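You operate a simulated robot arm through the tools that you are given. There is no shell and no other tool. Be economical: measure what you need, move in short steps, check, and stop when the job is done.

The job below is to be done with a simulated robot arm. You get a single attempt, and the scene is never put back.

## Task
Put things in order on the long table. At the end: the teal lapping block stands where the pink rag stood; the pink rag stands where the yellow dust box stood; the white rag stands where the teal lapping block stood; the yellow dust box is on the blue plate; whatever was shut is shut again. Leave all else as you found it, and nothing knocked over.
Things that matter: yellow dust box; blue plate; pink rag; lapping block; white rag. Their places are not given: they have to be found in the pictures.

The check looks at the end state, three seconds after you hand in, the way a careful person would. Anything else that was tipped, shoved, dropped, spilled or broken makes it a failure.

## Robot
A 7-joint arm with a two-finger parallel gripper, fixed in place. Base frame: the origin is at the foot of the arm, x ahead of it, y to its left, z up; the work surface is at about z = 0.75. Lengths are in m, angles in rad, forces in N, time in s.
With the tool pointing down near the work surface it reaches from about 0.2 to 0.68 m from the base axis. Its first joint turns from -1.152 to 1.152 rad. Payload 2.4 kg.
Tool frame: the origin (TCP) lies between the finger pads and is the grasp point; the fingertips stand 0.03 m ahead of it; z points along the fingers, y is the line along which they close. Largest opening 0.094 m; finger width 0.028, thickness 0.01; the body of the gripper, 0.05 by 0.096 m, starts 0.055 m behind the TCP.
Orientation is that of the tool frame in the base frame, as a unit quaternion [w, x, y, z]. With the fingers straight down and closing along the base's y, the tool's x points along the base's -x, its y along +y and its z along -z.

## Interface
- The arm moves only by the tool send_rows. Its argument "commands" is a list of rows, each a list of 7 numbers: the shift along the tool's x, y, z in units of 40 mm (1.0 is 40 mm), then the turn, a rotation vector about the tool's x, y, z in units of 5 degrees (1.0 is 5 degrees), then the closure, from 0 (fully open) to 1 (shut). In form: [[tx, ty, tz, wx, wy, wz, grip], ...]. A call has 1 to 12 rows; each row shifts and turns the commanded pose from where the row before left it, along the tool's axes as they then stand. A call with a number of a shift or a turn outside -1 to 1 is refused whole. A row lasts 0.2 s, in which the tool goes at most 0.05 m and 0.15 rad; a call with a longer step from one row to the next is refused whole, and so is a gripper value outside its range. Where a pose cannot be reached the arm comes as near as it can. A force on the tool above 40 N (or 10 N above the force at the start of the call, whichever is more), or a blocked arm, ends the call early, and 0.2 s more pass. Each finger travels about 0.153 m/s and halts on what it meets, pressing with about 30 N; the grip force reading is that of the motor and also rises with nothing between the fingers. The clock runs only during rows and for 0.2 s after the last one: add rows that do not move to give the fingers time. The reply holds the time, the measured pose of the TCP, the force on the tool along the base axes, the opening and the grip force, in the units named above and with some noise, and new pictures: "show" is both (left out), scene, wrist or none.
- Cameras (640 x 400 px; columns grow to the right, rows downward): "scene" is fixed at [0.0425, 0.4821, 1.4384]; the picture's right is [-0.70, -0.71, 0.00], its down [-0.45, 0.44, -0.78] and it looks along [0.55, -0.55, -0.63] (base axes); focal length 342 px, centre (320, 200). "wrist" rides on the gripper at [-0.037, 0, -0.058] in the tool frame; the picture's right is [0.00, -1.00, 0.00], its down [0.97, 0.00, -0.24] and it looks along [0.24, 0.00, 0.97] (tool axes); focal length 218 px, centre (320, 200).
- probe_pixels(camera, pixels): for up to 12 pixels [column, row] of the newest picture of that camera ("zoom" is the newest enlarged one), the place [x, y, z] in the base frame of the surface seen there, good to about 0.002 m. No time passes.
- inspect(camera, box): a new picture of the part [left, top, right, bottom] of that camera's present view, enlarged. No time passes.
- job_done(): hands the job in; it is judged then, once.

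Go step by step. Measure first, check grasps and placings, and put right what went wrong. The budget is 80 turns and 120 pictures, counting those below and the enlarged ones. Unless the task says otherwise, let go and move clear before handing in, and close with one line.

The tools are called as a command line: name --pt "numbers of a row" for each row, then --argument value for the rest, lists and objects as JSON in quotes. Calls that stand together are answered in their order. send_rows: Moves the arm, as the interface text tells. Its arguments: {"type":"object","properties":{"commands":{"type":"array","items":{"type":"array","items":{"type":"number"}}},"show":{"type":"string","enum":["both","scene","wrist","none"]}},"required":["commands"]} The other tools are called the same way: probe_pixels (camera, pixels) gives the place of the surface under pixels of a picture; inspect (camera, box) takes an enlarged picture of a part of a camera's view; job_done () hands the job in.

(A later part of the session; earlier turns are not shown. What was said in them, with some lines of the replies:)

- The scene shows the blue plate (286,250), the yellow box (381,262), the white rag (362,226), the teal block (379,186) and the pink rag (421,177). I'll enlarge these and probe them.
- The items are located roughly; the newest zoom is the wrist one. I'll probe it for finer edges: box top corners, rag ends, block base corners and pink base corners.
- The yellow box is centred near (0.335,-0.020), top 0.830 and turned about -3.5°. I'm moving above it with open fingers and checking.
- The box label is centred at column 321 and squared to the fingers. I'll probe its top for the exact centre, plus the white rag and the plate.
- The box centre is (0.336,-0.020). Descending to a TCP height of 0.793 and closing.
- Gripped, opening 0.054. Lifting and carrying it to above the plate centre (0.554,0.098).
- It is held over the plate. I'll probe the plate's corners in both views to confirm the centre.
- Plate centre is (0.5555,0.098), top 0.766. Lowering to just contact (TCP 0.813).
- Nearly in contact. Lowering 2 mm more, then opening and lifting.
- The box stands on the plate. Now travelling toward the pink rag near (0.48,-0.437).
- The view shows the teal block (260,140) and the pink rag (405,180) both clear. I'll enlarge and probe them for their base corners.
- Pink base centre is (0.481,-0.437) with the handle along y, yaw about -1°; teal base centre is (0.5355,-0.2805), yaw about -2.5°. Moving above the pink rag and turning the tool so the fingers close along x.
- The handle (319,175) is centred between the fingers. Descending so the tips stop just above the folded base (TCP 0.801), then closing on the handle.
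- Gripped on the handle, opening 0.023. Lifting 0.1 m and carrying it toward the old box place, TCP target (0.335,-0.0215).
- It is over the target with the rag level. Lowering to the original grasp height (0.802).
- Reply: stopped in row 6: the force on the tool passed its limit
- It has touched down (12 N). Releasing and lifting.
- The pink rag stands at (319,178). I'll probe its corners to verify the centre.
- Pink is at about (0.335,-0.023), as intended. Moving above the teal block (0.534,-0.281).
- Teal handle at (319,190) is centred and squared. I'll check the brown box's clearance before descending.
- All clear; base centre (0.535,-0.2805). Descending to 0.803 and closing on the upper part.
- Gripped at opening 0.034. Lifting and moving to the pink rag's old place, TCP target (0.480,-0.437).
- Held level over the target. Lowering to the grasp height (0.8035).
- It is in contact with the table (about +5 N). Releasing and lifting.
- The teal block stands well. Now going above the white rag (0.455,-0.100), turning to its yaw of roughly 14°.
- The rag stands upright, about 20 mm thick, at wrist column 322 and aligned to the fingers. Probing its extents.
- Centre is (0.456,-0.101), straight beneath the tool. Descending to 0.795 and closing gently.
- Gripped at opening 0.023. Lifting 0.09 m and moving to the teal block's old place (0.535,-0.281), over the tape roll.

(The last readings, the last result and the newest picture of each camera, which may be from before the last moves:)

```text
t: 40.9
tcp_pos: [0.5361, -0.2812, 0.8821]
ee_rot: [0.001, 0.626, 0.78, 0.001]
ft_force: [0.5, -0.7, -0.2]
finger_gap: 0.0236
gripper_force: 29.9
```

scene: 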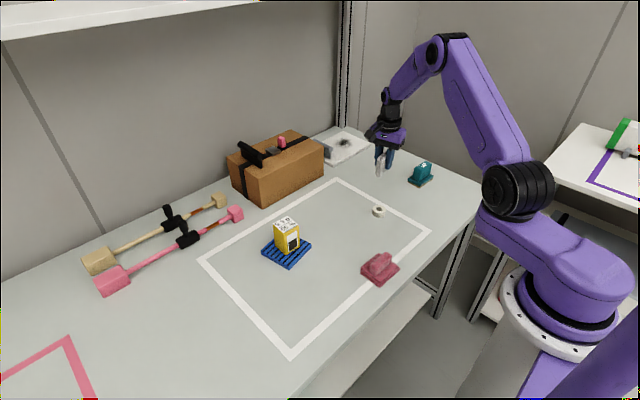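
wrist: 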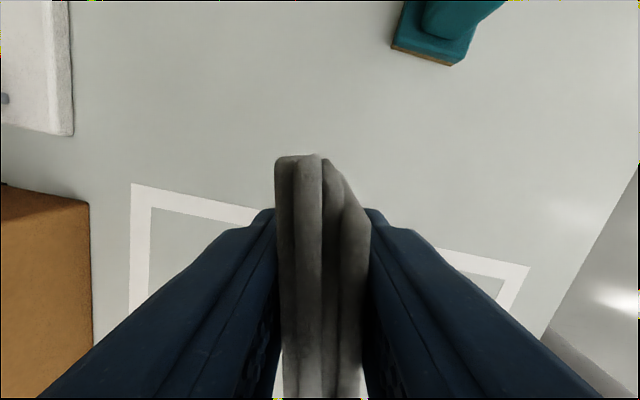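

Over the target. Lowering to the original height 0.796.

send_rows --pt "0 0 0.8 0 0 0 0.9" --pt "0 0 0.8 0 0 0 0.9" --pt "0 0 0.45 0 0 0 0.9" --pt "0 0 0.1 0 0 0 0.9" --pt "0 0 0 0 0 0 0.9" --show "scene"

inspect --camera "scene" --box '[330, 130, 440, 220]'

```text
t: 42.1
tcp_pos: [0.5348, -0.2817, 0.7955]
ee_rot: [0.001, 0.626, 0.78, 0.001]
ft_force: [-0.3, -0.4, 0.2]
finger_gap: 0.0233
gripper_force: 30.0
```

scene: 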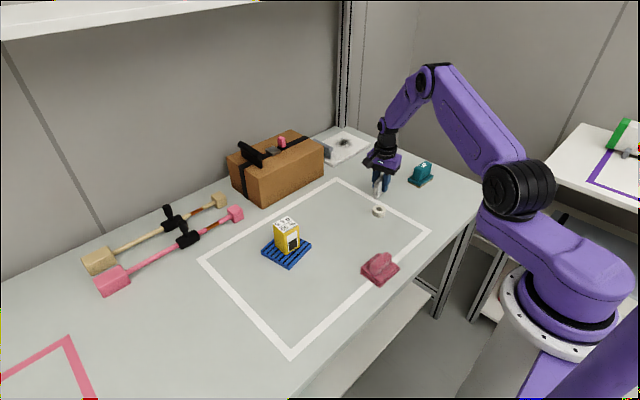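

```text
4.44 times, centred on (385, 175) of scene
```

zoom: 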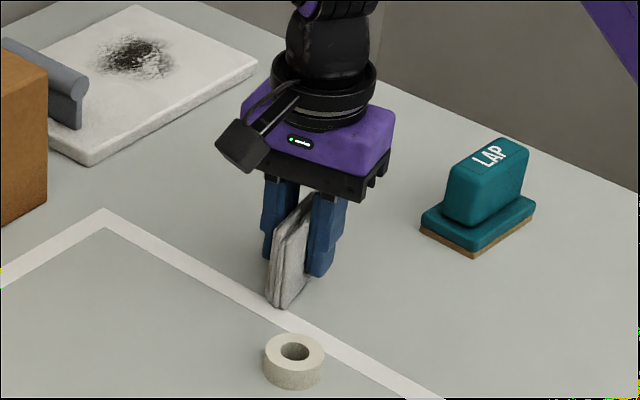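

No contact force yet, so I'll creep down in 0.5–1 mm steps.

send_rows --pt "0 0 0.025 0 0 0 0.9" --pt "0 0 0 0 0 0 0.9" --show "none"

```text
t: 42.7
tcp_pos: [0.536, -0.2811, 0.796]
ee_rot: [0.002, 0.626, 0.78, 0.0]
ft_force: [-0.3, 0.6, 0.0]
finger_gap: 0.0236
gripper_force: 30.3
```

send_rows --pt "0 0 0.025 0 0 0 0.9" --pt "0 0 0 0 0 0 0.9" --show "none"

```text
t: 43.3
tcp_pos: [0.5352, -0.2814, 0.793]
ee_rot: [0.001, 0.626, 0.78, 0.0]
ft_force: [0.7, 0.6, -0.8]
finger_gap: 0.0235
gripper_force: 29.9
```

Still no contact; another millimetre.

send_rows --pt "0 0 0.025 0 0 0 0.9" --pt "0 0 0 0 0 0 0.9" --show "scene"

inspect --camera "scene" --box '[350, 165, 410, 215]'

```text
t: 43.9
tcp_pos: [0.5363, -0.2819, 0.794]
ee_rot: [0.001, 0.626, 0.78, 0.0]
ft_force: [-1.2, 0.6, 8.4]
finger_gap: 0.0235
gripper_force: 30.0
```

scene: 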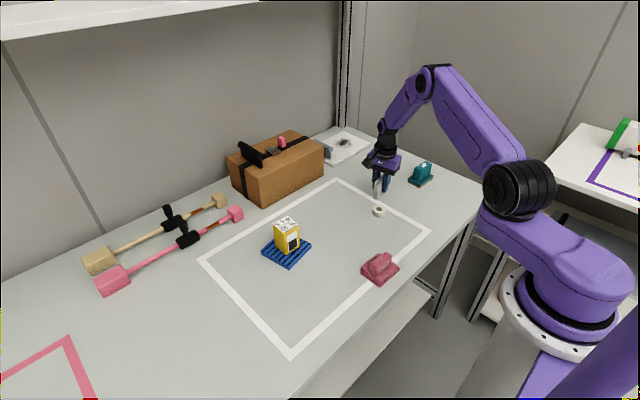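

```text
8.00 times, centred on (380, 190) of scene
```

zoom: 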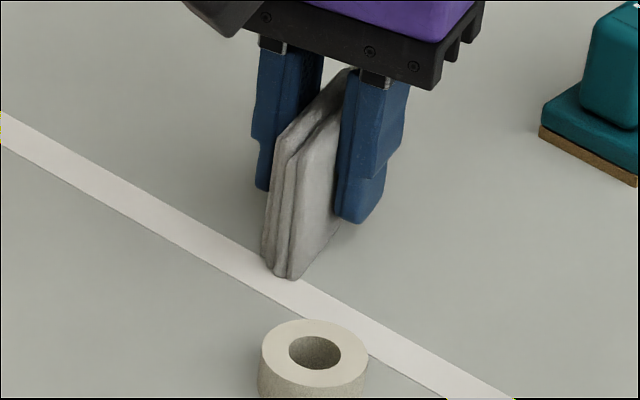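

Contact at 8 N. I'll ease up very slightly, open slowly and evenly, then rise straight.

send_rows --pt "0 0 -0.01 0 0 0 0.85" --pt "0 0 0 0 0 0 0.72" --pt "0 0 0 0 0 0 0.6" --pt "0 0 0 0 0 0 0.4" --pt "0 0 0 0 0 0 0.3" --pt "0 0 0 0 0 0 0.3" --pt "0 0 -0.5 0 0 0 0.3" --pt "0 0 -1 0 0 0 0.3" --pt "0 0 -1 0 0 0 0.3" --pt "0 0 -1 0 0 0 0.3" --pt "0 0 -1 0 0 0 0.3" --pt "0 0 0 0 0 0 0.3" --show "both"

inspect --camera "scene" --box '[240, 150, 460, 290]'

```text
t: 46.5
tcp_pos: [0.5363, -0.2802, 0.9743]
ee_rot: [0.001, 0.626, 0.78, 0.001]
ft_force: [0.3, 0.7, 0.3]
finger_gap: 0.0659
gripper_force: 0.0
```

scene: 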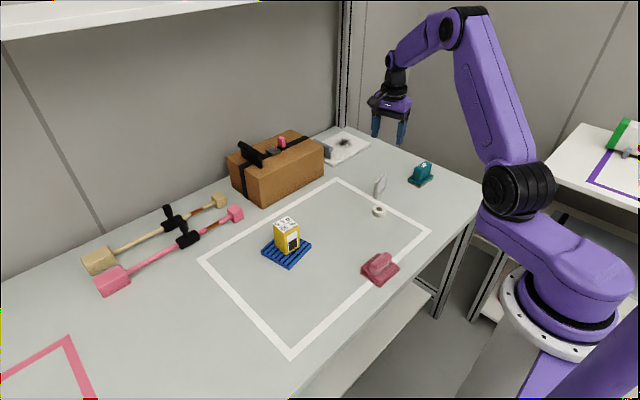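
wrist: 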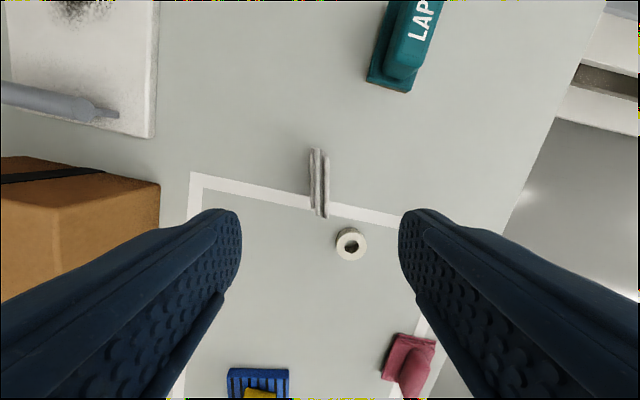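

```text
2.86 times, centred on (350, 220) of scene
```

zoom: 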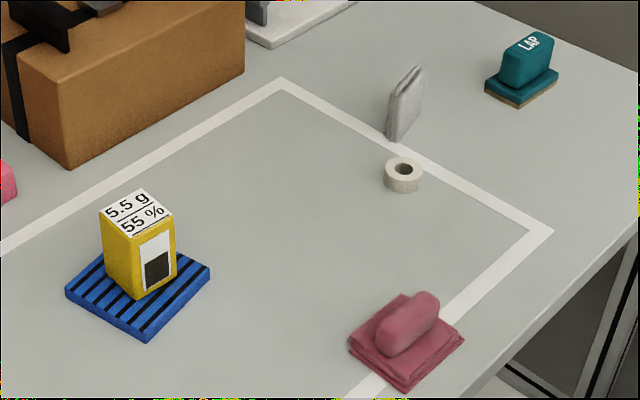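

Everything stands upright where intended, and the tape roll, tools and strapped box are unmoved. Nothing shut was opened, and the arm is clear, so I'm handing in.

job_done

```text
The job is handed in.
```

The job is handed in: the yellow dust box is on the blue plate, the pink rag is where the dust box stood, the teal lapping block is where the pink rag stood, and the white rag is where the lapping block stood.
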